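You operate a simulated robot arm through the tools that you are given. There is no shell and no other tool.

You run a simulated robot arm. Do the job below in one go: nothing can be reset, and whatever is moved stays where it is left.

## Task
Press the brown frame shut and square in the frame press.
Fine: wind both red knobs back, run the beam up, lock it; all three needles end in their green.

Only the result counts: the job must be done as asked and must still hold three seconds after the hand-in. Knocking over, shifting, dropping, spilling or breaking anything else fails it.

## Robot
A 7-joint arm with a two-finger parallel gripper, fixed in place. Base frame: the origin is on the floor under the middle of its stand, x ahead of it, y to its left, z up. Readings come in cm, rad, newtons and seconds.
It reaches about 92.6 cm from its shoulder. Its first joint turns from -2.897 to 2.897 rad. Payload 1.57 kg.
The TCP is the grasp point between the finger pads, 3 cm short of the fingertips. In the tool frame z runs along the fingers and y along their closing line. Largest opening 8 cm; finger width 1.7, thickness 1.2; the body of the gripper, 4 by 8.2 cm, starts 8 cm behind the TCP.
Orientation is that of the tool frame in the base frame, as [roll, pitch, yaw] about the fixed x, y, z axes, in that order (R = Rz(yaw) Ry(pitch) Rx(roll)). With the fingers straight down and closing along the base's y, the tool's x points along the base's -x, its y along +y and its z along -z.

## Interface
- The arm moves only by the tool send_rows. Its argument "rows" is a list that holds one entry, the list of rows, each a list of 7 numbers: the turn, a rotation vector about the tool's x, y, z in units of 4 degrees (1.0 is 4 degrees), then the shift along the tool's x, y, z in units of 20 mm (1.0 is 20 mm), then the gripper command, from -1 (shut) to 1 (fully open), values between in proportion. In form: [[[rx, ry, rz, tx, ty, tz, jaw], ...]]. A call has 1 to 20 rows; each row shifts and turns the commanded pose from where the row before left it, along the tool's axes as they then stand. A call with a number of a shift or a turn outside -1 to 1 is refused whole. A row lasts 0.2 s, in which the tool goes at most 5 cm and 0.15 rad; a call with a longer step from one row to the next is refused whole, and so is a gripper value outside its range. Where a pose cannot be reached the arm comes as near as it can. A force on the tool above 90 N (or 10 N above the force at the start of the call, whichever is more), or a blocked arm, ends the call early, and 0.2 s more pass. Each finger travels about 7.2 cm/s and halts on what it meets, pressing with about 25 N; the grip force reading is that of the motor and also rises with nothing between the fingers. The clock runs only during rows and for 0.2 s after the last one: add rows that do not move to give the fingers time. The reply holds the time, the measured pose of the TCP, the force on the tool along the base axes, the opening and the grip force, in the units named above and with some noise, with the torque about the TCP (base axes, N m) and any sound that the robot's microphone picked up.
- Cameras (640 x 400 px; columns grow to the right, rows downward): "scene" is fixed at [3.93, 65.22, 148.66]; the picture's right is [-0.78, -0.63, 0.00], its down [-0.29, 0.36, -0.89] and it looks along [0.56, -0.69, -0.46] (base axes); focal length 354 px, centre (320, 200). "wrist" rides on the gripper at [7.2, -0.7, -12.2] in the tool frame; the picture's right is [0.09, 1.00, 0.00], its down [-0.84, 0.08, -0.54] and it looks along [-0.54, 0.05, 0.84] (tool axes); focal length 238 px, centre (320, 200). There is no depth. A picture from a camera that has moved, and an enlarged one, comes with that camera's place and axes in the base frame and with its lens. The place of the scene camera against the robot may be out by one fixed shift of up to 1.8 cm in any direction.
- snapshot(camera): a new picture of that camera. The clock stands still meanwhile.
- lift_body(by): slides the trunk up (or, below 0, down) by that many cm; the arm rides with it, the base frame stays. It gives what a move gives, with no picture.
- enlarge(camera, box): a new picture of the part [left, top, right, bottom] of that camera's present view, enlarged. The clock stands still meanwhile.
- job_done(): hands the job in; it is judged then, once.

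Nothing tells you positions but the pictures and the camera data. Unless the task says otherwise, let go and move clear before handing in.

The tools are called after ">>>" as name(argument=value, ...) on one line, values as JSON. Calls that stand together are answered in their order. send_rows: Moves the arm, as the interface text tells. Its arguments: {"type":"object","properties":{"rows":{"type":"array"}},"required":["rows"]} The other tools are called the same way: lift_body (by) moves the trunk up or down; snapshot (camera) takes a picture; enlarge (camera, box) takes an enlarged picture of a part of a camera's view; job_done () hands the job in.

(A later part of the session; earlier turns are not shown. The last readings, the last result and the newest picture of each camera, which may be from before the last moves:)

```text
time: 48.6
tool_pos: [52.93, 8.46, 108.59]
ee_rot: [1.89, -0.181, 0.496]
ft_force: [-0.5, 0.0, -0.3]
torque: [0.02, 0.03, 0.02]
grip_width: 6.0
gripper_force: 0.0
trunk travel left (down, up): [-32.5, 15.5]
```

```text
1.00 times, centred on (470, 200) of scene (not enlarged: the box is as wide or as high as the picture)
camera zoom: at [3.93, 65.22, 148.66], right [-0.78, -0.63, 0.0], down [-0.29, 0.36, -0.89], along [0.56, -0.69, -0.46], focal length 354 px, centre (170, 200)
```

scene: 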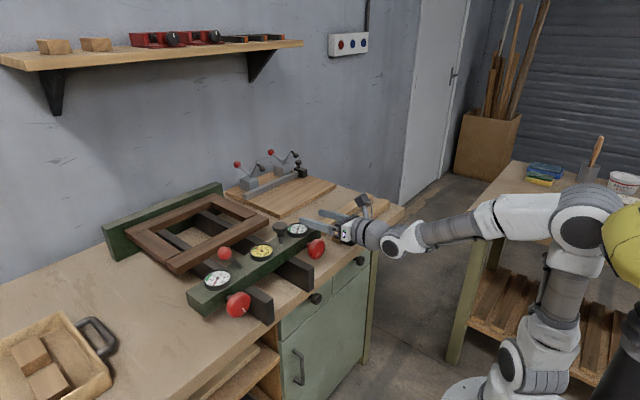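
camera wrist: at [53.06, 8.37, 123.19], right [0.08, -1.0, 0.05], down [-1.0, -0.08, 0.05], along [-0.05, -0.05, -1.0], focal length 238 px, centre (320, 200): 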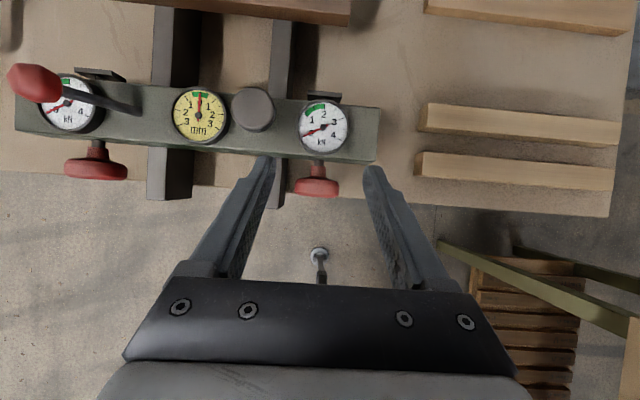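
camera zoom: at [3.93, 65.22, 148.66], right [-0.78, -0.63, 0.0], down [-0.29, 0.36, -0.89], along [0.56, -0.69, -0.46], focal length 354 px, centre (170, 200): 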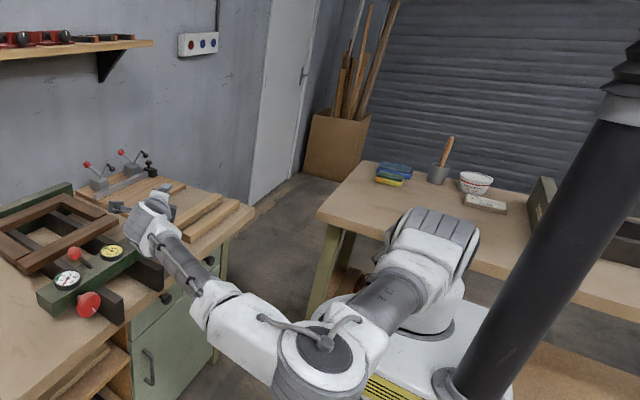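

The counter-clockwise swing to about -69° is fine; the elbow went out to the +y side. Now the swing the other way.

>>> send_rows(rows=[[[0.996, 0, 0.575, 0, 0.035, 0, 0.5], [0.996, 0, 0.575, 0, 0.035, 0, 0.5], [0.996, 0, 0.575, 0, 0.035, 0, 0.5], [0.996, 0, 0.575, 0, 0.035, 0, 0.5], [0.996, 0, 0.575, 0, 0.035, 0, 0.5], [0.996, 0, 0.575, 0, 0.035, 0, 0.5], [0.996, 0, 0.575, 0, 0.035, 0, 0.5], [0.996, 0, 0.575, 0, 0.035, 0, 0.5], [0.996, 0, 0.575, 0, 0.035, 0, 0.5], [0.996, 0, 0.575, 0, 0.035, 0, 0.5], [0.996, 0, 0.575, 0, 0.035, 0, 0.5], [0.996, 0, 0.575, 0, 0.035, 0, 0.5], [0.996, 0, 0.575, 0, 0.035, 0, 0.5], [0.996, 0, 0.575, 0, 0.035, 0, 0.5], [0.996, 0, 0.575, 0, 0.035, 0, 0.5]]])

>>> send_rows(rows=[[[0.996, 0, 0.575, 0, 0.035, 0, 0.5], [0.996, 0, 0.575, 0, 0.035, 0, 0.5], [0.996, 0, 0.575, 0, 0.035, 0, 0.5], [0.996, 0, 0.575, 0, 0.035, 0, 0.5], [0.996, 0, 0.575, 0, 0.035, 0, 0.5], [0.996, 0, 0.575, 0, 0.035, 0, 0.5], [0.996, 0, 0.575, 0, 0.035, 0, 0.5], [0.996, 0, 0.575, 0, 0.035, 0, 0.5], [0.996, 0, 0.575, 0, 0.035, 0, 0.5], [0.996, 0, 0.575, 0, 0.035, 0, 0.5], [0.996, 0, 0.575, 0, 0.035, 0, 0.5], [0.996, 0, 0.575, 0, 0.035, 0, 0.5], [0.996, 0, 0.575, 0, 0.035, 0, 0.5], [0.996, 0, 0.575, 0, 0.035, 0, 0.5], [0.996, 0, 0.575, 0, 0.035, 0, 0.5]]])

>>> enlarge(camera="scene", box=[450, 0, 490, 400])

```text
time: 51.9
tool_pos: [53.05, 7.66, 109.19]
ee_rot: [-3.141, -0.523, 0.001]
ft_force: [0.3, -0.1, -0.5]
torque: [-0.01, -0.02, 0.03]
grip_width: 6.03
gripper_force: 0.1
trunk travel left (down, up): [-32.5, 15.5]
```

```text
time: 55.0
tool_pos: [53.06, 6.69, 108.59]
ee_rot: [-1.892, -0.182, -0.497]
ft_force: [-0.5, -0.3, 0.4]
torque: [-0.01, 0.01, 0.01]
grip_width: 5.98
gripper_force: 0.0
trunk travel left (down, up): [-32.5, 15.5]
```

```text
1.00 times, centred on (470, 200) of scene (not enlarged: the box is as wide or as high as the picture)
camera zoom: at [3.93, 65.22, 148.66], right [-0.78, -0.63, 0.0], down [-0.29, 0.36, -0.89], along [0.56, -0.69, -0.46], focal length 354 px, centre (170, 200)
```

zoom: 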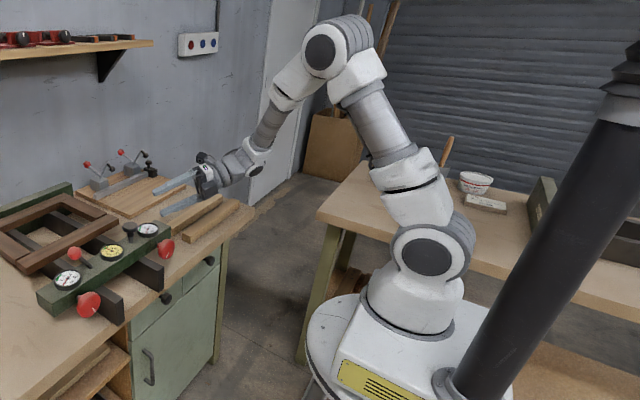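

Both directions work over about ±69° with the pivot staying put. I'll return to the centre and measure the knob precisely before lowering.

>>> send_rows(rows=[[[-0.996, 0, -0.575, 0, -0.035, 0, 0.5], [-0.996, 0, -0.575, 0, -0.035, 0, 0.5], [-0.996, 0, -0.575, 0, -0.035, 0, 0.5], [-0.996, 0, -0.575, 0, -0.035, 0, 0.5], [-0.996, 0, -0.575, 0, -0.035, 0, 0.5], [-0.996, 0, -0.575, 0, -0.035, 0, 0.5], [-0.996, 0, -0.575, 0, -0.035, 0, 0.5], [-0.996, 0, -0.575, 0, -0.035, 0, 0.5], [-0.996, 0, -0.575, 0, -0.035, 0, 0.5], [-0.996, 0, -0.575, 0, -0.035, 0, 0.5], [-0.996, 0, -0.575, 0, -0.035, 0, 0.5], [-0.996, 0, -0.575, 0, -0.035, 0, 0.5], [-0.996, 0, -0.575, 0, -0.035, 0, 0.5], [-0.996, 0, -0.575, 0, -0.035, 0, 0.5], [-0.996, 0, -0.575, 0, -0.035, 0, 0.5]]])

>>> enlarge(camera="wrist", box=[220, 70, 420, 195])

>>> enlarge(camera="wrist", box=[0, 50, 240, 200])

>>> enlarge(camera="scene", box=[180, 210, 340, 330])

```text
time: 58.2
tool_pos: [53.16, 7.6, 109.27]
ee_rot: [3.138, -0.525, -0.001]
ft_force: [0.2, -0.4, 0.4]
torque: [0.0, 0.0, -0.01]
grip_width: 5.98
gripper_force: 0.0
trunk travel left (down, up): [-32.5, 15.5]
```

```text
3.20 times, centred on (320, 132) of wrist
camera zoom: at [53.12, 8.31, 123.4], right [0.08, -1.0, 0.05], down [-1.0, -0.08, 0.05], along [-0.05, -0.05, -1.0], focal length 763 px, centre (320, 416)
```

zoom: 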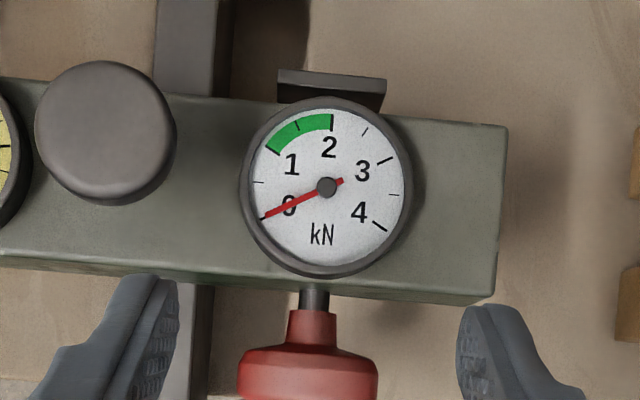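

```text
2.67 times, centred on (120, 125) of wrist
camera zoom: at [53.12, 8.31, 123.4], right [0.08, -1.0, 0.05], down [-1.0, -0.08, 0.05], along [-0.05, -0.05, -1.0], focal length 636 px, centre (853, 400)
```

zoom: 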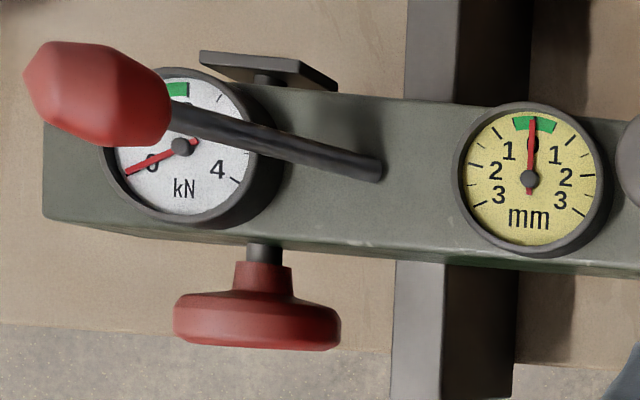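

```text
3.33 times, centred on (260, 270) of scene
camera zoom: at [3.93, 65.22, 148.66], right [-0.78, -0.63, 0.0], down [-0.29, 0.36, -0.89], along [0.56, -0.69, -0.46], focal length 1179 px, centre (520, -33)
```

zoom: 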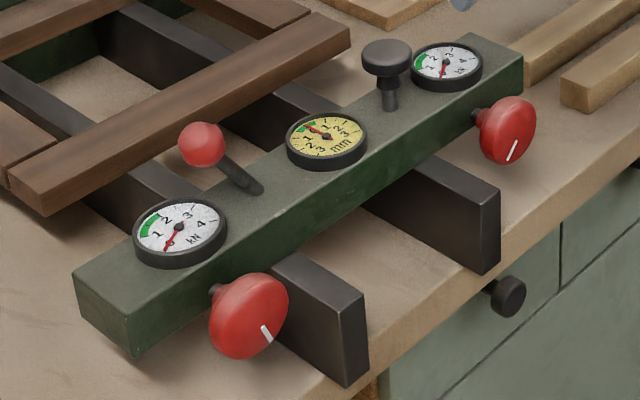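

Gauge greens: 1–2 kN on both, ±~0.4 mm in the middle. The knob is centred on the fingers (y≈7.6), so I'll lower the trunk in two stages, checking between them.

>>> lift_body(by=-10)

>>> snapshot(camera="wrist")

>>> snapshot(camera="scene")

```text
time: 59.6
tool_pos: [52.97, 7.5, 99.22]
ee_rot: [3.14, -0.525, -0.001]
ft_force: [-0.2, -0.7, 0.4]
torque: [0.01, -0.02, 0.02]
grip_width: 6.02
gripper_force: 0.0
trunk travel left (down, up): [-22.5, 25.5]
```

```text
taken
camera wrist: at [53.13, 8.31, 113.38], right [0.08, -1.0, 0.05], down [-1.0, -0.08, 0.05], along [-0.05, -0.05, -1.0], focal length 238 px, centre (320, 200)
```

wrist: 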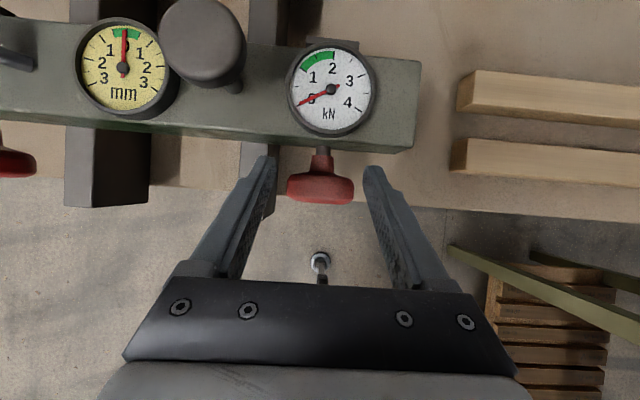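

```text
taken
```

scene: 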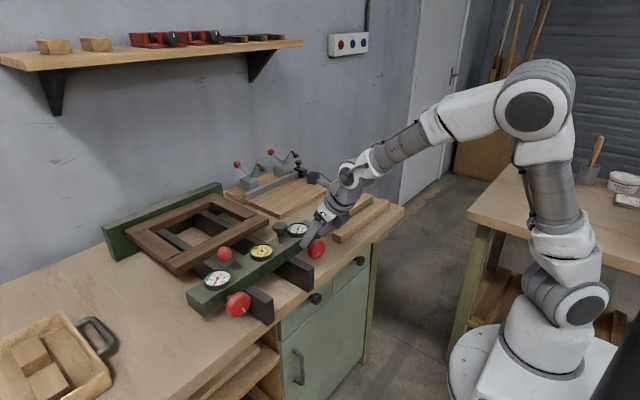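

Aligned. Lowering the last 4.2 cm and then closing on the knob.

>>> lift_body(by=-4.2)

>>> snapshot(camera="wrist")

>>> enlarge(camera="scene", box=[240, 190, 400, 310])

```text
time: 60.4
tool_pos: [53.04, 7.48, 94.98]
ee_rot: [3.141, -0.526, 0.001]
ft_force: [1.0, -0.4, -0.3]
torque: [0.0, 0.0, -0.02]
grip_width: 6.02
gripper_force: 0.1
trunk travel left (down, up): [-18.3, 29.7]
```

```text
taken
camera wrist: at [53.13, 8.31, 109.17], right [0.08, -1.0, 0.05], down [-1.0, -0.08, 0.05], along [-0.05, -0.05, -1.0], focal length 238 px, centre (320, 200)
```

wrist: 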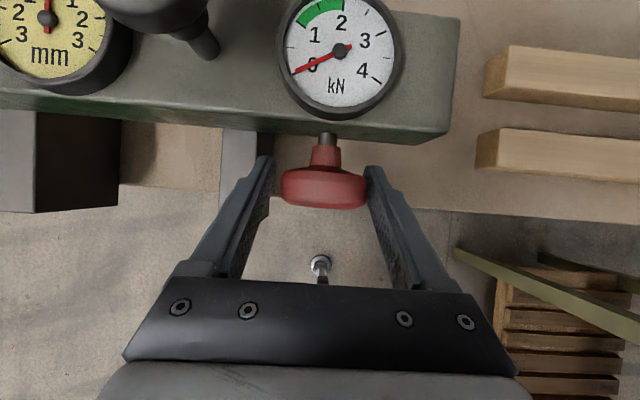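

```text
3.33 times, centred on (320, 250) of scene
camera zoom: at [3.93, 65.22, 148.66], right [-0.78, -0.63, 0.0], down [-0.29, 0.36, -0.89], along [0.56, -0.69, -0.46], focal length 1179 px, centre (320, 33)
```

zoom: 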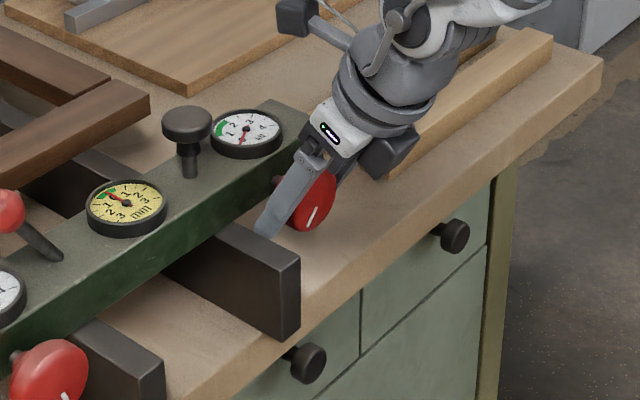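

The knob sits about 0.3 cm toward -y of the finger centre, so I'll nudge that way and close.

>>> send_rows(rows=[[[0, 0, 0, 0, 0.15, 0, 0.5], [0, 0, 0, 0, 0, 0, 0.5], [0, 0, 0, 0, 0, 0, -1], [0, 0, 0, 0, 0, 0, -1], [0, 0, 0, 0, 0, 0, -1]]])

>>> snapshot(camera="wrist")

```text
time: 61.6
tool_pos: [52.98, 7.32, 95.1]
ee_rot: [-3.14, -0.525, 0.0]
ft_force: [-0.1, 1.6, 0.5]
torque: [0.02, 0.0, 0.0]
grip_width: 5.32
gripper_force: 45.3
trunk travel left (down, up): [-18.3, 29.7]
```

```text
taken
camera wrist: at [53.08, 8.06, 109.15], right [0.08, -1.0, 0.05], down [-1.0, -0.08, 0.05], along [-0.05, -0.05, -1.0], focal length 238 px, centre (320, 200)
```

wrist: 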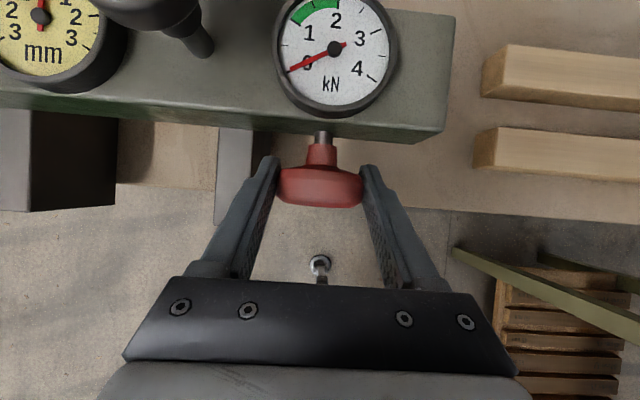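

Gripped: the knob is 5.3 cm across. I'll turn it counter-clockwise (as seen from the robot) by a small amount first, to see which way the screw goes and what it loads.

>>> send_rows(rows=[[[-0.866, 0, -0.5, 0, -0.03, 0, -1], [-0.866, 0, -0.5, 0, -0.03, 0, -1], [-0.866, 0, -0.5, 0, -0.03, 0, -1], [-0.866, 0, -0.5, 0, -0.03, 0, -1], [-0.866, 0, -0.5, 0, -0.03, 0, -1]]])

>>> enlarge(camera="scene", box=[180, 200, 340, 320])

>>> snapshot(camera="wrist")

```text
time: 62.8
tool_pos: [53.02, 7.53, 95.09]
ee_rot: [2.742, -0.49, 0.196]
ft_force: [-1.8, 1.6, 4.1]
torque: [0.03, 0.01, 0.51]
grip_width: 5.32
gripper_force: 45.1
trunk travel left (down, up): [-18.3, 29.7]
```

```text
3.33 times, centred on (260, 260) of scene
camera zoom: at [3.93, 65.22, 148.66], right [-0.78, -0.63, 0.0], down [-0.29, 0.36, -0.89], along [0.56, -0.69, -0.46], focal length 1179 px, centre (520, 0)
```

zoom: 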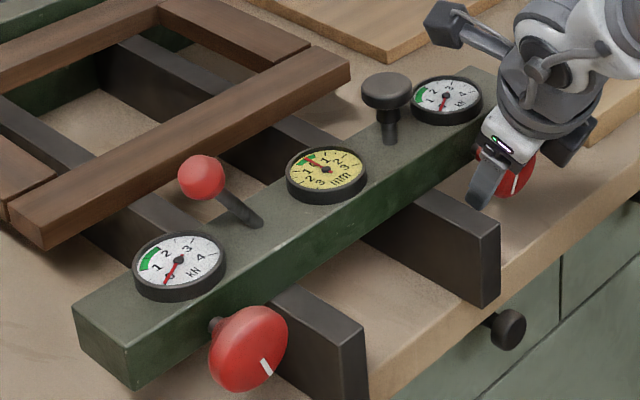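

```text
taken
camera wrist: at [53.09, 13.13, 108.04], right [0.08, -0.92, 0.39], down [-1.0, -0.06, 0.07], along [-0.05, -0.39, -0.92], focal length 238 px, centre (320, 200)
```

wrist: 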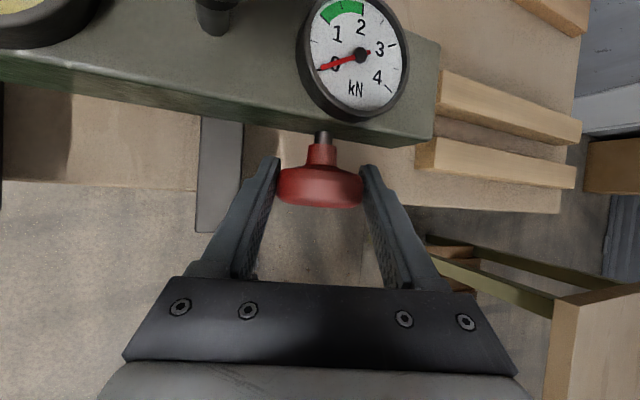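

The knob turns easily (its white mark moved, low forces). Continuing the counter-clockwise stroke to about -68°.

>>> send_rows(rows=[[[-0.866, 0, -0.5, 0, -0.03, 0, -1], [-0.866, 0, -0.5, 0, -0.03, 0, -1], [-0.866, 0, -0.5, 0, -0.03, 0, -1], [-0.866, 0, -0.5, 0, -0.03, 0, -1], [-0.866, 0, -0.5, 0, -0.03, 0, -1], [-0.866, 0, -0.5, 0, -0.03, 0, -1], [-0.866, 0, -0.5, 0, -0.03, 0, -1], [-0.866, 0, -0.5, 0, -0.03, 0, -1], [-0.866, 0, -0.5, 0, -0.03, 0, -1], [-0.866, 0, -0.5, 0, -0.03, 0, -1], [-0.866, 0, -0.5, 0, -0.03, 0, -1], [-0.866, 0, -0.5, 0, -0.03, 0, -1]]])

>>> enlarge(camera="scene", box=[220, 180, 380, 300])

>>> snapshot(camera="wrist")

```text
time: 65.0
tool_pos: [52.88, 8.17, 95.02]
ee_rot: [2.129, -0.321, 0.427]
ft_force: [-13.1, -32.5, 44.6]
torque: [23.81, 12.91, 14.35]
grip_width: 5.28
gripper_force: 44.8
trunk travel left (down, up): [-18.3, 29.7]
stopped in row 10: the force on the tool passed its limit at 96 N (the readings are from after the stop); the commanded pose is now the measured one
```

```text
3.33 times, centred on (300, 240) of scene
camera zoom: at [3.93, 65.22, 148.66], right [-0.78, -0.63, 0.0], down [-0.29, 0.36, -0.89], along [0.56, -0.69, -0.46], focal length 1179 px, centre (387, 67)
```

zoom: 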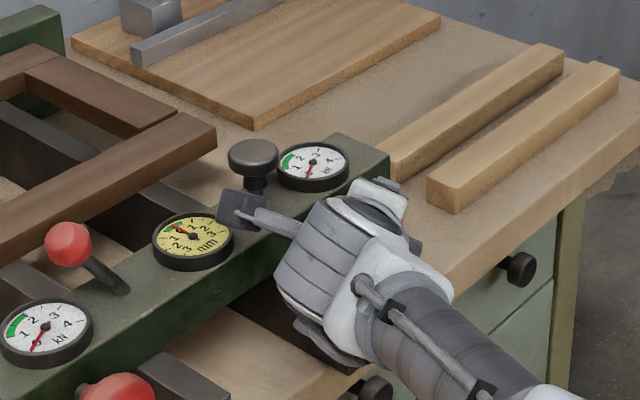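

```text
taken
camera wrist: at [52.99, 20.12, 102.86], right [0.06, -0.55, 0.83], down [-1.0, 0.01, 0.07], along [-0.04, -0.83, -0.55], focal length 238 px, centre (320, 200)
```

wrist: 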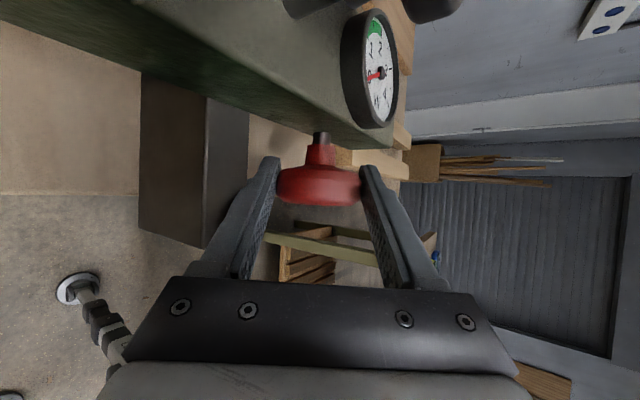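

Something resisted with a large torque at about -57°. Before moving, I'll check what the arm is touching.

>>> snapshot(camera="scene")

>>> enlarge(camera="scene", box=[220, 160, 460, 400])

>>> enlarge(camera="wrist", box=[120, 80, 440, 280])

```text
taken
```

scene: 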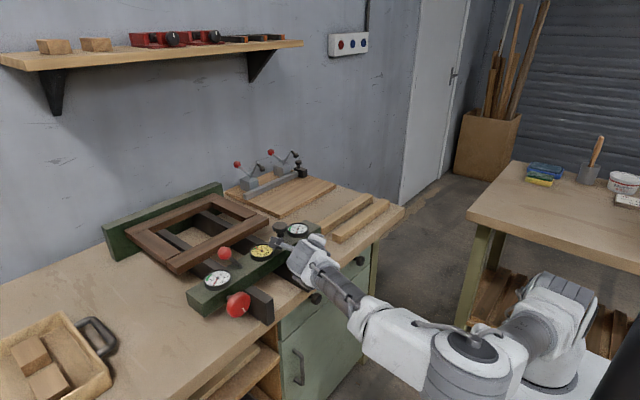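

```text
1.67 times, centred on (340, 280) of scene
camera zoom: at [3.93, 65.22, 148.66], right [-0.78, -0.63, 0.0], down [-0.29, 0.36, -0.89], along [0.56, -0.69, -0.46], focal length 590 px, centre (287, 67)
```

zoom: 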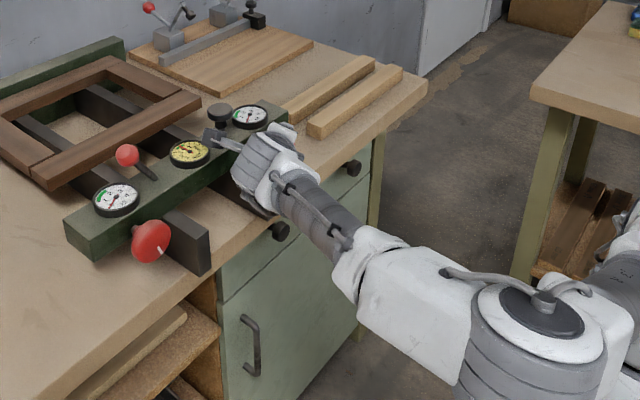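

```text
2.00 times, centred on (280, 180) of wrist
camera zoom: at [52.99, 20.12, 102.86], right [0.06, -0.55, 0.83], down [-1.0, 0.01, 0.07], along [-0.04, -0.83, -0.55], focal length 477 px, centre (400, 240)
```

zoom: 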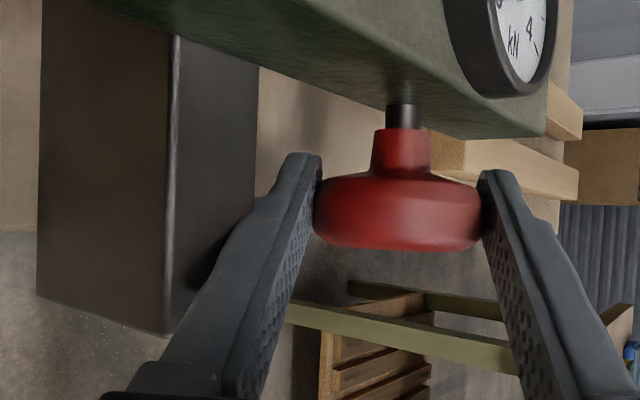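

The lower finger has likely wedged between the knob and the rail corner near the end of the swing. I'll ease back a little and look at the forces.

>>> send_rows(rows=[[[0.866, 0, 0.5, 0, 0.03, 0, -1], [0.866, 0, 0.5, 0, 0.03, 0, -1], [0, 0, 0, 0, 0, 0, -1]]])

>>> enlarge(camera="wrist", box=[120, 80, 440, 280])

```text
time: 65.8
tool_pos: [53.0, 7.83, 94.89]
ee_rot: [2.247, -0.362, 0.385]
ft_force: [-3.5, -49.2, 4.5]
torque: [2.96, 1.36, 7.54]
grip_width: 5.27
gripper_force: 44.8
trunk travel left (down, up): [-18.3, 29.7]
```

```text
2.00 times, centred on (280, 180) of wrist
camera zoom: at [53.08, 18.73, 104.04], right [0.06, -0.65, 0.76], down [-1.0, 0.0, 0.08], along [-0.05, -0.76, -0.65], focal length 477 px, centre (400, 240)
```

zoom: 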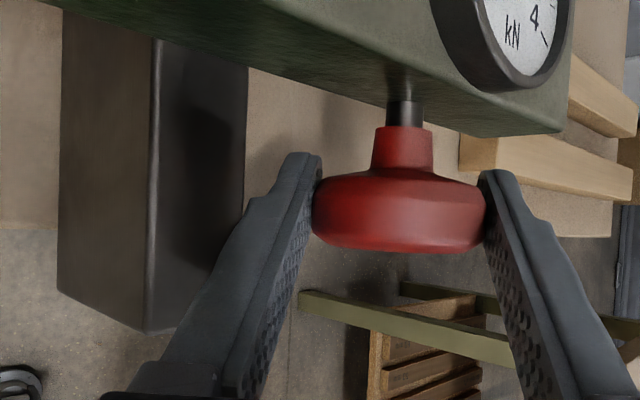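

>>> send_rows(rows=[[[0.866, 0, 0.5, -0.02, 0.06, 0.04, -1], [0.866, 0, 0.5, -0.02, 0.06, 0.04, -1], [0.866, 0, 0.5, 0, 0.05, 0, -1], [0, 0, 0, 0, 0, 0, -1]]])

>>> enlarge(camera="scene", box=[180, 200, 340, 320])

```text
time: 66.8
tool_pos: [53.01, 7.75, 94.92]
ee_rot: [2.465, -0.445, 0.304]
ft_force: [-3.3, -29.3, 4.0]
torque: [-0.21, 0.62, -0.89]
grip_width: 5.32
gripper_force: 45.0
trunk travel left (down, up): [-18.3, 29.7]
```

```text
3.33 times, centred on (260, 260) of scene
camera zoom: at [3.93, 65.22, 148.66], right [-0.78, -0.63, 0.0], down [-0.29, 0.36, -0.89], along [0.56, -0.69, -0.46], focal length 1179 px, centre (520, 0)
```

zoom: 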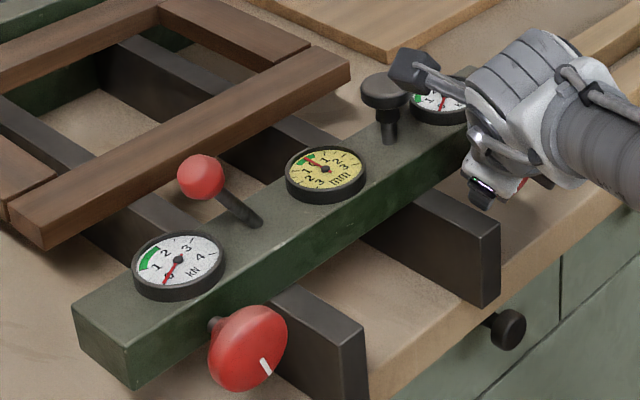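

At about -35° all is relaxed, and the beam hasn't moved. I'll keep clear of the rail side from now on: release, swing back to the free side (+48°), and check centring.

>>> send_rows(rows=[[[0, 0, 0, -0.024, 0.07, 0.042, 0.5], [0, 0, 0, 0, 0, 0, 0.5], [0.996, 0, 0.575, 0, 0.035, 0, 0.5], [0.996, 0, 0.575, 0, 0.035, 0, 0.5], [0.996, 0, 0.575, 0, 0.035, 0, 0.5], [0.996, 0, 0.575, 0, 0.035, 0, 0.5], [0.996, 0, 0.575, 0, 0.035, 0, 0.5], [0.996, 0, 0.575, 0, 0.035, 0, 0.5], [0.996, 0, 0.575, 0, 0.035, 0, 0.5], [0.996, 0, 0.575, 0, 0.035, 0, 0.5], [0.996, 0, 0.575, 0, 0.035, 0, 0.5], [0.996, 0, 0.575, 0, 0.035, 0, 0.5], [0.996, 0, 0.575, 0, 0.035, 0, 0.5], [0.996, 0, 0.575, 0, 0.035, 0, 0.5], [0.996, 0, 0.575, 0, 0.035, 0, 0.5], [0.996, 0, 0.575, 0, 0.035, 0, 0.5], [0.996, 0, 0.575, 0, 0.035, 0, 0.5], [0.996, 0, 0.575, 0, 0.035, 0, 0.5], [0.996, 0, 0.575, 0, 0.035, 0, 0.5], [0.996, 0, 0.575, 0, 0.035, 0, 0.5]]])

>>> snapshot(camera="wrist")

>>> enlarge(camera="scene", box=[240, 190, 400, 310])

```text
time: 71.0
tool_pos: [53.06, 6.72, 94.87]
ee_rot: [-2.218, -0.359, -0.42]
ft_force: [1.0, 0.2, -0.6]
torque: [0.0, 0.01, -0.03]
grip_width: 6.0
gripper_force: 0.0
trunk travel left (down, up): [-18.3, 29.7]
```

```text
taken
camera wrist: at [52.83, -3.22, 104.78], right [0.09, -0.7, -0.71], down [-1.0, -0.08, -0.04], along [-0.02, 0.71, -0.7], focal length 238 px, centre (320, 200)
```

wrist: 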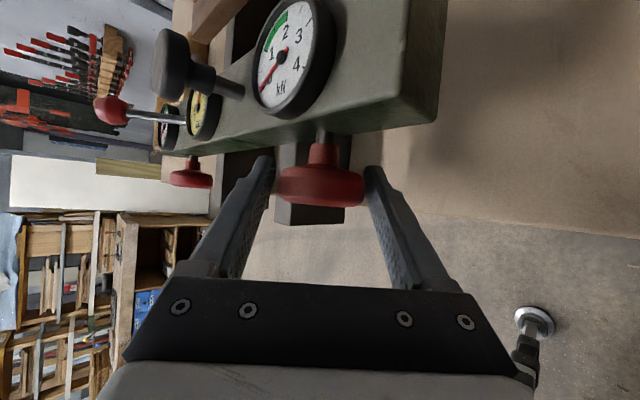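

```text
3.33 times, centred on (320, 250) of scene
camera zoom: at [3.93, 65.22, 148.66], right [-0.78, -0.63, 0.0], down [-0.29, 0.36, -0.89], along [0.56, -0.69, -0.46], focal length 1179 px, centre (320, 33)
```

zoom: 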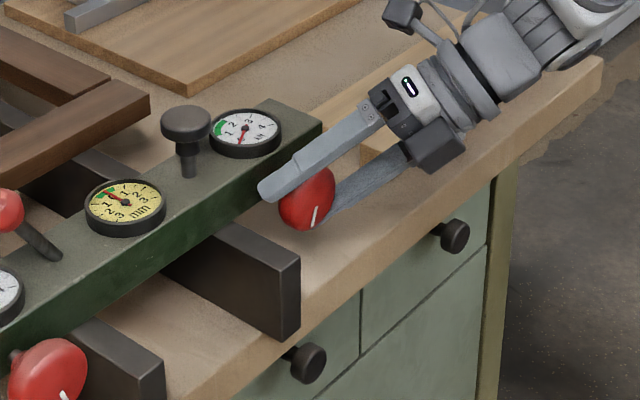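

>>> enlarge(camera="scene", box=[296, 228, 344, 258])

>>> enlarge(camera="scene", box=[180, 225, 260, 325])

```text
13.33 times, centred on (320, 243) of scene
camera zoom: at [3.93, 65.22, 148.66], right [-0.78, -0.63, 0.0], down [-0.29, 0.36, -0.89], along [0.56, -0.69, -0.46], focal length 4716 px, centre (320, -373)
```

zoom: 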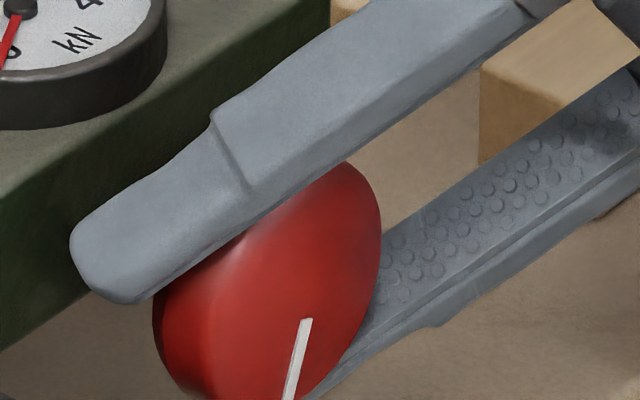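

```text
4.00 times, centred on (220, 275) of scene
camera zoom: at [3.93, 65.22, 148.66], right [-0.78, -0.63, 0.0], down [-0.29, 0.36, -0.89], along [0.56, -0.69, -0.46], focal length 1415 px, centre (720, -100)
```

zoom: 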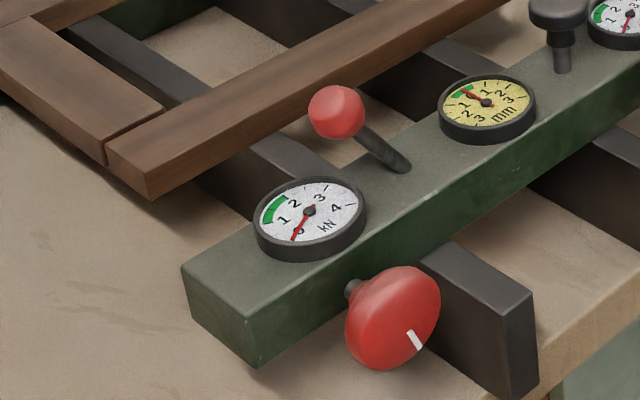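

The scene zoom reads the knob's white mark well (now about 22° from straight down). I'll grip and turn counter-clockwise 37°, then compare.

>>> send_rows(rows=[[[0, 0, 0, 0, 0, 0, -1], [0, 0, 0, 0, 0, 0, -1], [-0.996, 0, -0.575, 0, -0.035, 0, -1], [-0.996, 0, -0.575, 0, -0.035, 0, -1], [-0.996, 0, -0.575, 0, -0.035, 0, -1], [-0.996, 0, -0.575, 0, -0.035, 0, -1], [-0.996, 0, -0.575, 0, -0.035, 0, -1], [-0.996, 0, -0.575, 0, -0.035, 0, -1], [-0.996, 0, -0.575, 0, -0.035, 0, -1], [-0.996, 0, -0.575, 0, -0.035, 0, -1]]])

>>> enlarge(camera="scene", box=[286, 228, 350, 268])

```text
time: 73.2
tool_pos: [52.94, 7.19, 95.06]
ee_rot: [-2.913, -0.533, -0.126]
ft_force: [-1.5, -12.8, -9.5]
torque: [-0.08, -0.64, 0.73]
grip_width: 5.3
gripper_force: 44.7
trunk travel left (down, up): [-18.3, 29.7]
```

```text
10.00 times, centred on (318, 248) of scene
camera zoom: at [3.93, 65.22, 148.66], right [-0.78, -0.63, 0.0], down [-0.29, 0.36, -0.89], along [0.56, -0.69, -0.46], focal length 3537 px, centre (340, -280)
```

zoom: 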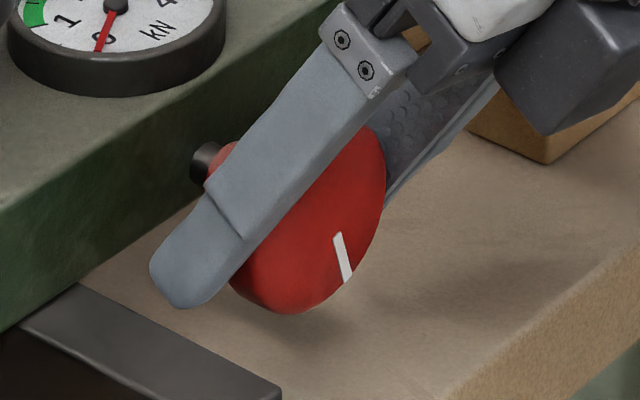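

The knob follows exactly (36°). Continuing the stroke.

>>> send_rows(rows=[[[-0.996, 0, -0.575, 0, -0.035, 0, -1], [-0.996, 0, -0.575, 0, -0.035, 0, -1], [-0.996, 0, -0.575, 0, -0.035, 0, -1], [-0.996, 0, -0.575, 0, -0.035, 0, -1], [-0.996, 0, -0.575, 0, -0.035, 0, -1], [-0.996, 0, -0.575, 0, -0.035, 0, -1], [-0.996, 0, -0.575, 0, -0.035, 0, -1], [-0.996, 0, -0.575, 0, -0.035, 0, -1], [-0.996, 0, -0.575, 0, -0.035, 0, -1]]])

>>> snapshot(camera="wrist")

```text
time: 75.2
tool_pos: [52.95, 7.75, 95.07]
ee_rot: [2.549, -0.467, 0.272]
ft_force: [-2.7, -17.6, -7.2]
torque: [-0.06, -0.4, 0.9]
grip_width: 5.29
gripper_force: 45.3
trunk travel left (down, up): [-18.3, 29.7]
```

```text
taken
camera wrist: at [52.99, 15.48, 106.94], right [0.06, -0.84, 0.54], down [-1.0, -0.03, 0.06], along [-0.04, -0.54, -0.84], focal length 238 px, centre (320, 200)
```

wrist: 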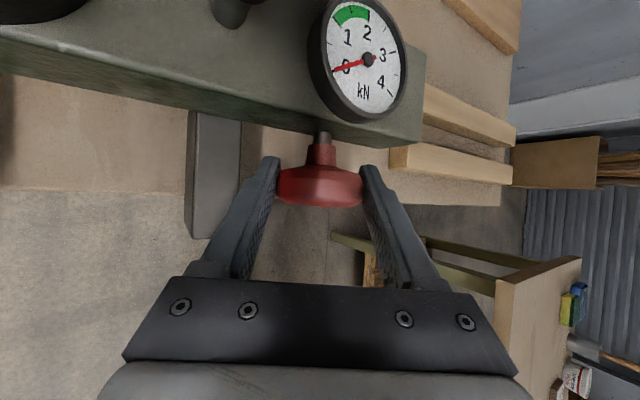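

Running a full regrasp cycle now: release, swing to the free side, grip, and turn counter-clockwise 83°.

>>> send_rows(rows=[[[0, 0, 0, 0, 0.056, 0, 0.5], [0, 0, 0, 0, 0, 0, 0.5], [0.996, 0, 0.575, 0, 0.035, 0, 0.5], [0.996, 0, 0.575, 0, 0.035, 0, 0.5], [0.996, 0, 0.575, 0, 0.035, 0, 0.5], [0.996, 0, 0.575, 0, 0.035, 0, 0.5], [0.996, 0, 0.575, 0, 0.035, 0, 0.5], [0.996, 0, 0.575, 0, 0.035, 0, 0.5], [0.996, 0, 0.575, 0, 0.035, 0, 0.5], [0.996, 0, 0.575, 0, 0.035, 0, 0.5], [0.996, 0, 0.575, 0, 0.035, 0, 0.5], [0.996, 0, 0.575, 0, 0.035, 0, 0.5], [0.996, 0, 0.575, 0, 0.035, 0, 0.5], [0.996, 0, 0.575, 0, 0.035, 0, 0.5], [0.996, 0, 0.575, 0, 0.035, 0, 0.5], [0.996, 0, 0.575, 0, 0.035, 0, 0.5], [0.996, 0, 0.575, 0, 0.035, 0, 0.5], [0.996, 0, 0.575, 0, 0.035, 0, 0.5], [0.996, 0, 0.575, 0, 0.035, 0, 0.5], [0.996, 0, 0.575, 0, 0.035, 0, 0.5]]])

>>> snapshot(camera="wrist")

>>> enlarge(camera="scene", box=[286, 228, 350, 268])

>>> send_rows(rows=[[[0, 0, 0, 0, 0, 0, -1], [0, 0, 0, 0, 0, 0, -1], [-0.996, 0, -0.575, 0, -0.035, 0, -1], [-0.996, 0, -0.575, 0, -0.035, 0, -1], [-0.996, 0, -0.575, 0, -0.035, 0, -1], [-0.996, 0, -0.575, 0, -0.035, 0, -1], [-0.996, 0, -0.575, 0, -0.035, 0, -1], [-0.996, 0, -0.575, 0, -0.035, 0, -1], [-0.996, 0, -0.575, 0, -0.035, 0, -1], [-0.996, 0, -0.575, 0, -0.035, 0, -1], [-0.996, 0, -0.575, 0, -0.035, 0, -1], [-0.996, 0, -0.575, 0, -0.035, 0, -1], [-0.996, 0, -0.575, 0, -0.035, 0, -1], [-0.996, 0, -0.575, 0, -0.035, 0, -1], [-0.996, 0, -0.575, 0, -0.035, 0, -1], [-0.996, 0, -0.575, 0, -0.035, 0, -1], [-0.996, 0, -0.575, 0, -0.035, 0, -1], [-0.996, 0, -0.575, 0, -0.035, 0, -1], [-0.996, 0, -0.575, 0, -0.035, 0, -1], [-0.996, 0, -0.575, 0, -0.035, 0, -1]]])

>>> snapshot(camera="wrist")

```text
time: 79.4
tool_pos: [53.06, 6.64, 95.0]
ee_rot: [-2.144, -0.326, -0.445]
ft_force: [-0.7, 0.1, -0.7]
torque: [-0.01, 0.01, 0.04]
grip_width: 6.0
gripper_force: 0.2
trunk travel left (down, up): [-18.3, 29.7]
```

```text
taken
camera wrist: at [52.86, -4.09, 104.01], right [0.09, -0.64, -0.76], down [-1.0, -0.08, -0.05], along [-0.03, 0.77, -0.64], focal length 238 px, centre (320, 200)
```

wrist: 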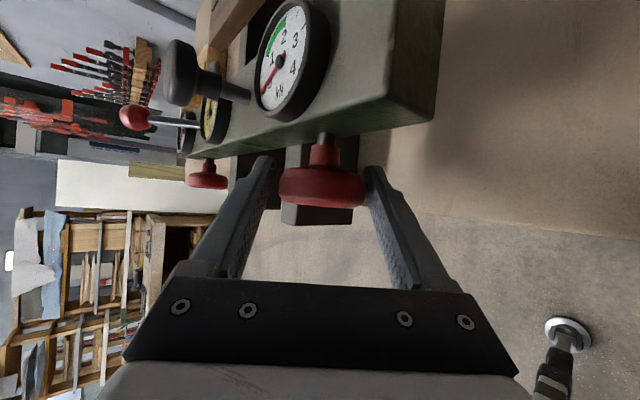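

```text
10.00 times, centred on (318, 248) of scene
camera zoom: at [3.93, 65.22, 148.66], right [-0.78, -0.63, 0.0], down [-0.29, 0.36, -0.89], along [0.56, -0.69, -0.46], focal length 3537 px, centre (340, -280)
```

zoom: 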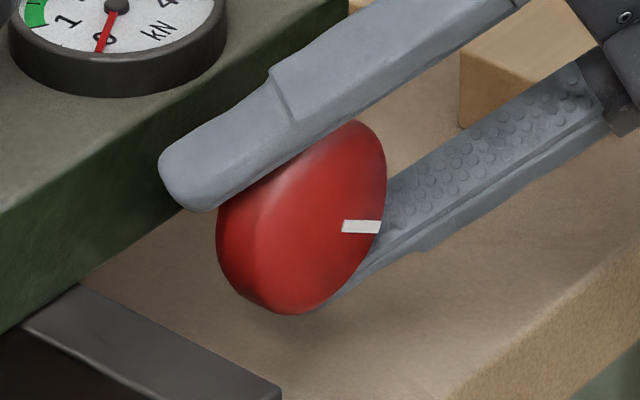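

```text
time: 83.6
tool_pos: [52.97, 7.8, 95.27]
ee_rot: [2.548, -0.466, 0.273]
ft_force: [0.8, -7.0, -9.5]
torque: [0.02, -0.52, 0.62]
grip_width: 5.33
gripper_force: 45.4
trunk travel left (down, up): [-18.3, 29.7]
```

```text
taken
camera wrist: at [53.02, 15.55, 107.08], right [0.06, -0.84, 0.54], down [-1.0, -0.03, 0.06], along [-0.04, -0.54, -0.84], focal length 238 px, centre (320, 200)
```

wrist: 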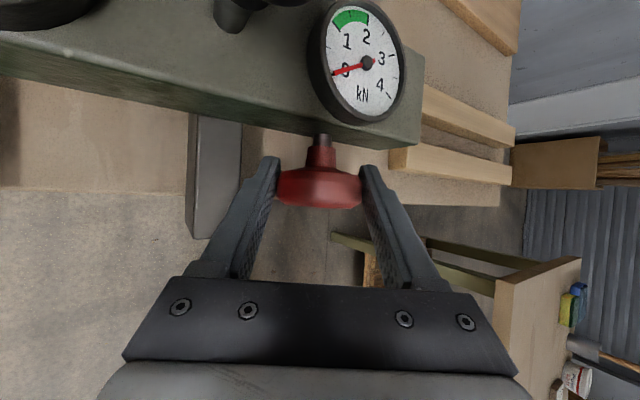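

>>> enlarge(camera="wrist", box=[270, 110, 370, 215])

>>> enlarge(camera="scene", box=[286, 228, 350, 268])

```text
3.81 times, centred on (320, 162) of wrist
camera zoom: at [53.02, 15.55, 107.08], right [0.06, -0.84, 0.54], down [-1.0, -0.03, 0.06], along [-0.04, -0.54, -0.84], focal length 908 px, centre (320, 343)
```

zoom: 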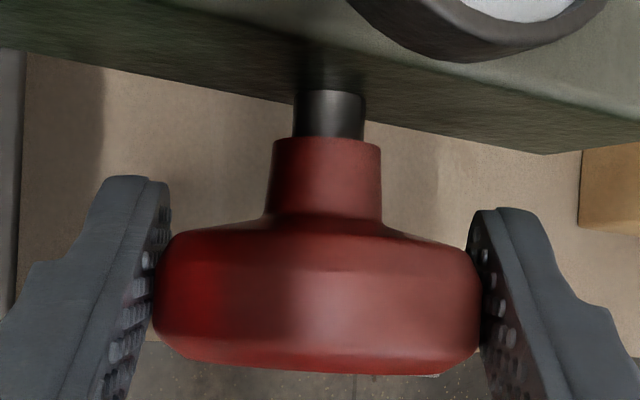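

```text
10.00 times, centred on (318, 248) of scene
camera zoom: at [3.93, 65.22, 148.66], right [-0.78, -0.63, 0.0], down [-0.29, 0.36, -0.89], along [0.56, -0.69, -0.46], focal length 3537 px, centre (340, -280)
```

zoom: 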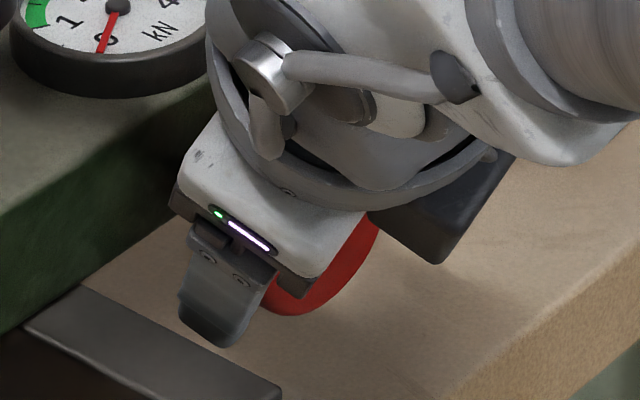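

Repeating the cycle and then comparing the shaft length from the identical viewpoint.

>>> send_rows(rows=[[[0, 0, 0, -0.016, 0.004, 0.027, 0.5], [0, 0, 0, 0, 0, 0, 0.5], [0.996, 0, 0.575, 0, 0.035, 0, 0.5], [0.996, 0, 0.575, 0, 0.035, 0, 0.5], [0.996, 0, 0.575, 0, 0.035, 0, 0.5], [0.996, 0, 0.575, 0, 0.035, 0, 0.5], [0.996, 0, 0.575, 0, 0.035, 0, 0.5], [0.996, 0, 0.575, 0, 0.035, 0, 0.5], [0.996, 0, 0.575, 0, 0.035, 0, 0.5], [0.996, 0, 0.575, 0, 0.035, 0, 0.5], [0.996, 0, 0.575, 0, 0.035, 0, 0.5], [0.996, 0, 0.575, 0, 0.035, 0, 0.5], [0.996, 0, 0.575, 0, 0.035, 0, 0.5], [0.996, 0, 0.575, 0, 0.035, 0, 0.5], [0.996, 0, 0.575, 0, 0.035, 0, 0.5], [0.996, 0, 0.575, 0, 0.035, 0, 0.5], [0.996, 0, 0.575, 0, 0.035, 0, 0.5], [0.996, 0, 0.575, 0, 0.035, 0, 0.5], [0.996, 0, 0.575, 0, 0.035, 0, 0.5], [0.996, 0, 0.575, 0, 0.035, 0, 0.5]]])

>>> enlarge(camera="scene", box=[286, 228, 350, 268])

>>> send_rows(rows=[[[0, 0, 0, 0, 0, 0, -1], [0, 0, 0, 0, 0, 0, -1], [-0.996, 0, -0.575, 0, -0.035, 0, -1], [-0.996, 0, -0.575, 0, -0.035, 0, -1], [-0.996, 0, -0.575, 0, -0.035, 0, -1], [-0.996, 0, -0.575, 0, -0.035, 0, -1], [-0.996, 0, -0.575, 0, -0.035, 0, -1], [-0.996, 0, -0.575, 0, -0.035, 0, -1], [-0.996, 0, -0.575, 0, -0.035, 0, -1], [-0.996, 0, -0.575, 0, -0.035, 0, -1], [-0.996, 0, -0.575, 0, -0.035, 0, -1], [-0.996, 0, -0.575, 0, -0.035, 0, -1], [-0.996, 0, -0.575, 0, -0.035, 0, -1], [-0.996, 0, -0.575, 0, -0.035, 0, -1], [-0.996, 0, -0.575, 0, -0.035, 0, -1], [-0.996, 0, -0.575, 0, -0.035, 0, -1], [-0.996, 0, -0.575, 0, -0.035, 0, -1], [-0.996, 0, -0.575, 0, -0.035, 0, -1], [-0.996, 0, -0.575, 0, -0.035, 0, -1], [-0.996, 0, -0.575, 0, -0.035, 0, -1]]])

>>> enlarge(camera="wrist", box=[270, 110, 370, 215])

```text
time: 87.8
tool_pos: [53.12, 6.64, 95.02]
ee_rot: [-2.143, -0.326, -0.445]
ft_force: [-0.7, -0.2, 0.0]
torque: [-0.01, 0.01, 0.02]
grip_width: 6.0
gripper_force: 0.0
trunk travel left (down, up): [-18.3, 29.7]
```

```text
10.00 times, centred on (318, 248) of scene
camera zoom: at [3.93, 65.22, 148.66], right [-0.78, -0.63, 0.0], down [-0.29, 0.36, -0.89], along [0.56, -0.69, -0.46], focal length 3537 px, centre (340, -280)
```

zoom: 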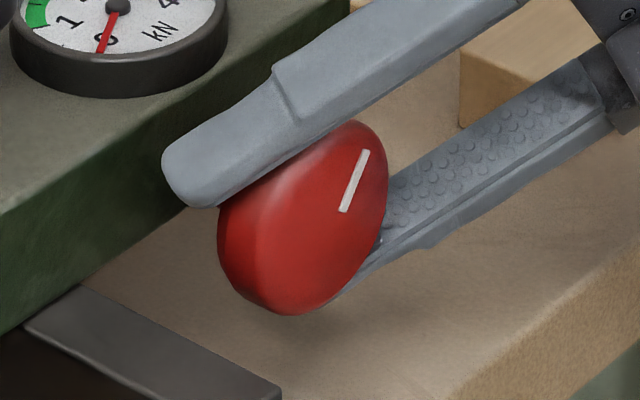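

```text
time: 92.0
tool_pos: [53.02, 7.81, 95.23]
ee_rot: [2.549, -0.468, 0.272]
ft_force: [-2.3, 5.4, -2.0]
torque: [1.43, -0.08, 0.03]
grip_width: 5.32
gripper_force: 44.9
trunk travel left (down, up): [-18.3, 29.7]
```

```text
3.81 times, centred on (320, 162) of wrist
camera zoom: at [52.98, 15.58, 107.14], right [0.06, -0.84, 0.54], down [-1.0, -0.03, 0.06], along [-0.04, -0.54, -0.84], focal length 908 px, centre (320, 343)
```

zoom: 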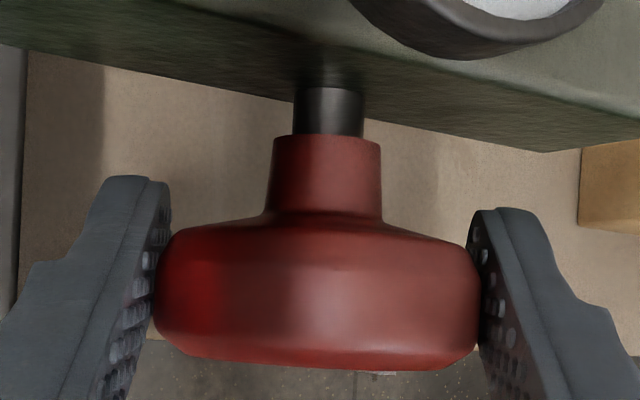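

A resisting torque of 1.4 Nm showed up at the end of this stroke — possibly the screw's back stop. I'll release, swing away and read the mark.

>>> send_rows(rows=[[[0, 0, 0, 0, 0, 0, 0.5], [0, 0, 0, 0, 0, 0, 0.5], [0.996, 0, 0.575, 0, 0.035, 0, 0.5], [0.996, 0, 0.575, 0, 0.035, 0, 0.5], [0.996, 0, 0.575, 0, 0.035, 0, 0.5], [0.996, 0, 0.575, 0, 0.035, 0, 0.5], [0.996, 0, 0.575, 0, 0.035, 0, 0.5], [0.996, 0, 0.575, 0, 0.035, 0, 0.5], [0.996, 0, 0.575, 0, 0.035, 0, 0.5], [0.996, 0, 0.575, 0, 0.035, 0, 0.5], [0.996, 0, 0.575, 0, 0.035, 0, 0.5], [0.996, 0, 0.575, 0, 0.035, 0, 0.5], [0.996, 0, 0.575, 0, 0.035, 0, 0.5], [0.996, 0, 0.575, 0, 0.035, 0, 0.5], [0.996, 0, 0.575, 0, 0.035, 0, 0.5], [0.996, 0, 0.575, 0, 0.035, 0, 0.5], [0.996, 0, 0.575, 0, 0.035, 0, 0.5], [0.996, 0, 0.575, 0, 0.035, 0, 0.5], [0.996, 0, 0.575, 0, 0.035, 0, 0.5], [0.996, 0, 0.575, 0, 0.035, 0, 0.5]]])

>>> enlarge(camera="scene", box=[286, 228, 350, 268])

>>> enlarge(camera="scene", box=[180, 190, 340, 310])

```text
time: 96.2
tool_pos: [52.9, 6.53, 95.06]
ee_rot: [-2.143, -0.325, -0.445]
ft_force: [0.1, 0.6, -0.4]
torque: [-0.02, -0.02, -0.03]
grip_width: 6.0
gripper_force: 0.1
trunk travel left (down, up): [-18.3, 29.7]
```

```text
10.00 times, centred on (318, 248) of scene
camera zoom: at [3.93, 65.22, 148.66], right [-0.78, -0.63, 0.0], down [-0.29, 0.36, -0.89], along [0.56, -0.69, -0.46], focal length 3537 px, centre (340, -280)
```

zoom: 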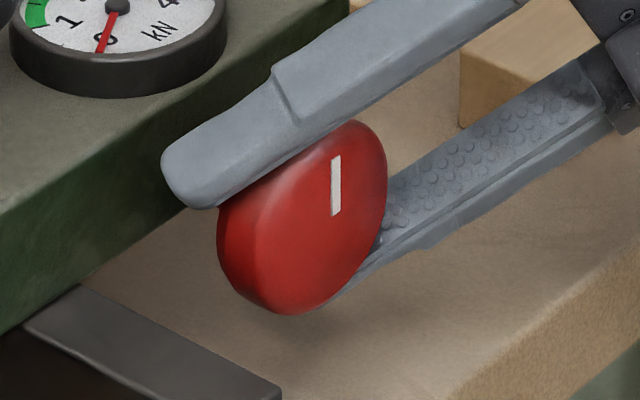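

```text
3.33 times, centred on (260, 250) of scene
camera zoom: at [3.93, 65.22, 148.66], right [-0.78, -0.63, 0.0], down [-0.29, 0.36, -0.89], along [0.56, -0.69, -0.46], focal length 1179 px, centre (520, 33)
```

zoom: 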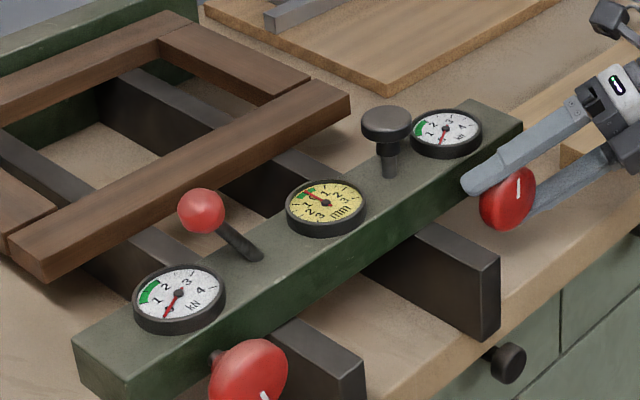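

The mark now points straight up and didn't go further, so this screw is at its back stop. I'll swing to the centre, rise straight up with the trunk, and shift over to the +y knob.

>>> send_rows(rows=[[[-0.996, 0, -0.575, 0, -0.035, 0, 0.5], [-0.996, 0, -0.575, 0, -0.035, 0, 0.5], [-0.996, 0, -0.575, 0, -0.035, 0, 0.5], [-0.996, 0, -0.575, 0, -0.035, 0, 0.5], [-0.996, 0, -0.575, 0, -0.035, 0, 0.5], [-0.996, 0, -0.575, 0, -0.035, 0, 0.5], [-0.996, 0, -0.575, 0, -0.035, 0, 0.5], [-0.996, 0, -0.575, 0, -0.035, 0, 0.5], [-0.996, 0, -0.575, 0, -0.035, 0, 0.5], [-0.996, 0, -0.575, 0, -0.035, 0, 0.5], [-0.996, 0, -0.575, 0, -0.035, 0, 0.5]]])

>>> lift_body(by=14)

>>> snapshot(camera="wrist")

```text
time: 98.6
tool_pos: [53.03, 7.23, 95.45]
ee_rot: [-3.097, -0.545, -0.035]
ft_force: [-0.2, 0.0, -0.2]
torque: [0.02, 0.0, 0.0]
grip_width: 5.99
gripper_force: 0.0
trunk travel left (down, up): [-18.3, 29.7]
```

```text
time: 100.2
tool_pos: [53.13, 7.14, 109.38]
ee_rot: [-3.099, -0.543, -0.032]
ft_force: [0.4, 0.3, 0.0]
torque: [0.02, -0.02, -0.03]
grip_width: 5.99
gripper_force: 0.0
trunk travel left (down, up): [-32.3, 15.7]
```

```text
taken
camera wrist: at [52.89, 7.48, 123.56], right [0.07, -1.0, 0.01], down [-1.0, -0.07, 0.03], along [-0.03, -0.01, -1.0], focal length 238 px, centre (320, 200)
```

wrist: 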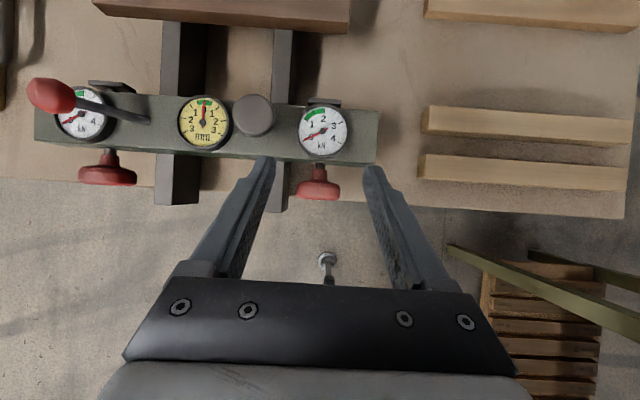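

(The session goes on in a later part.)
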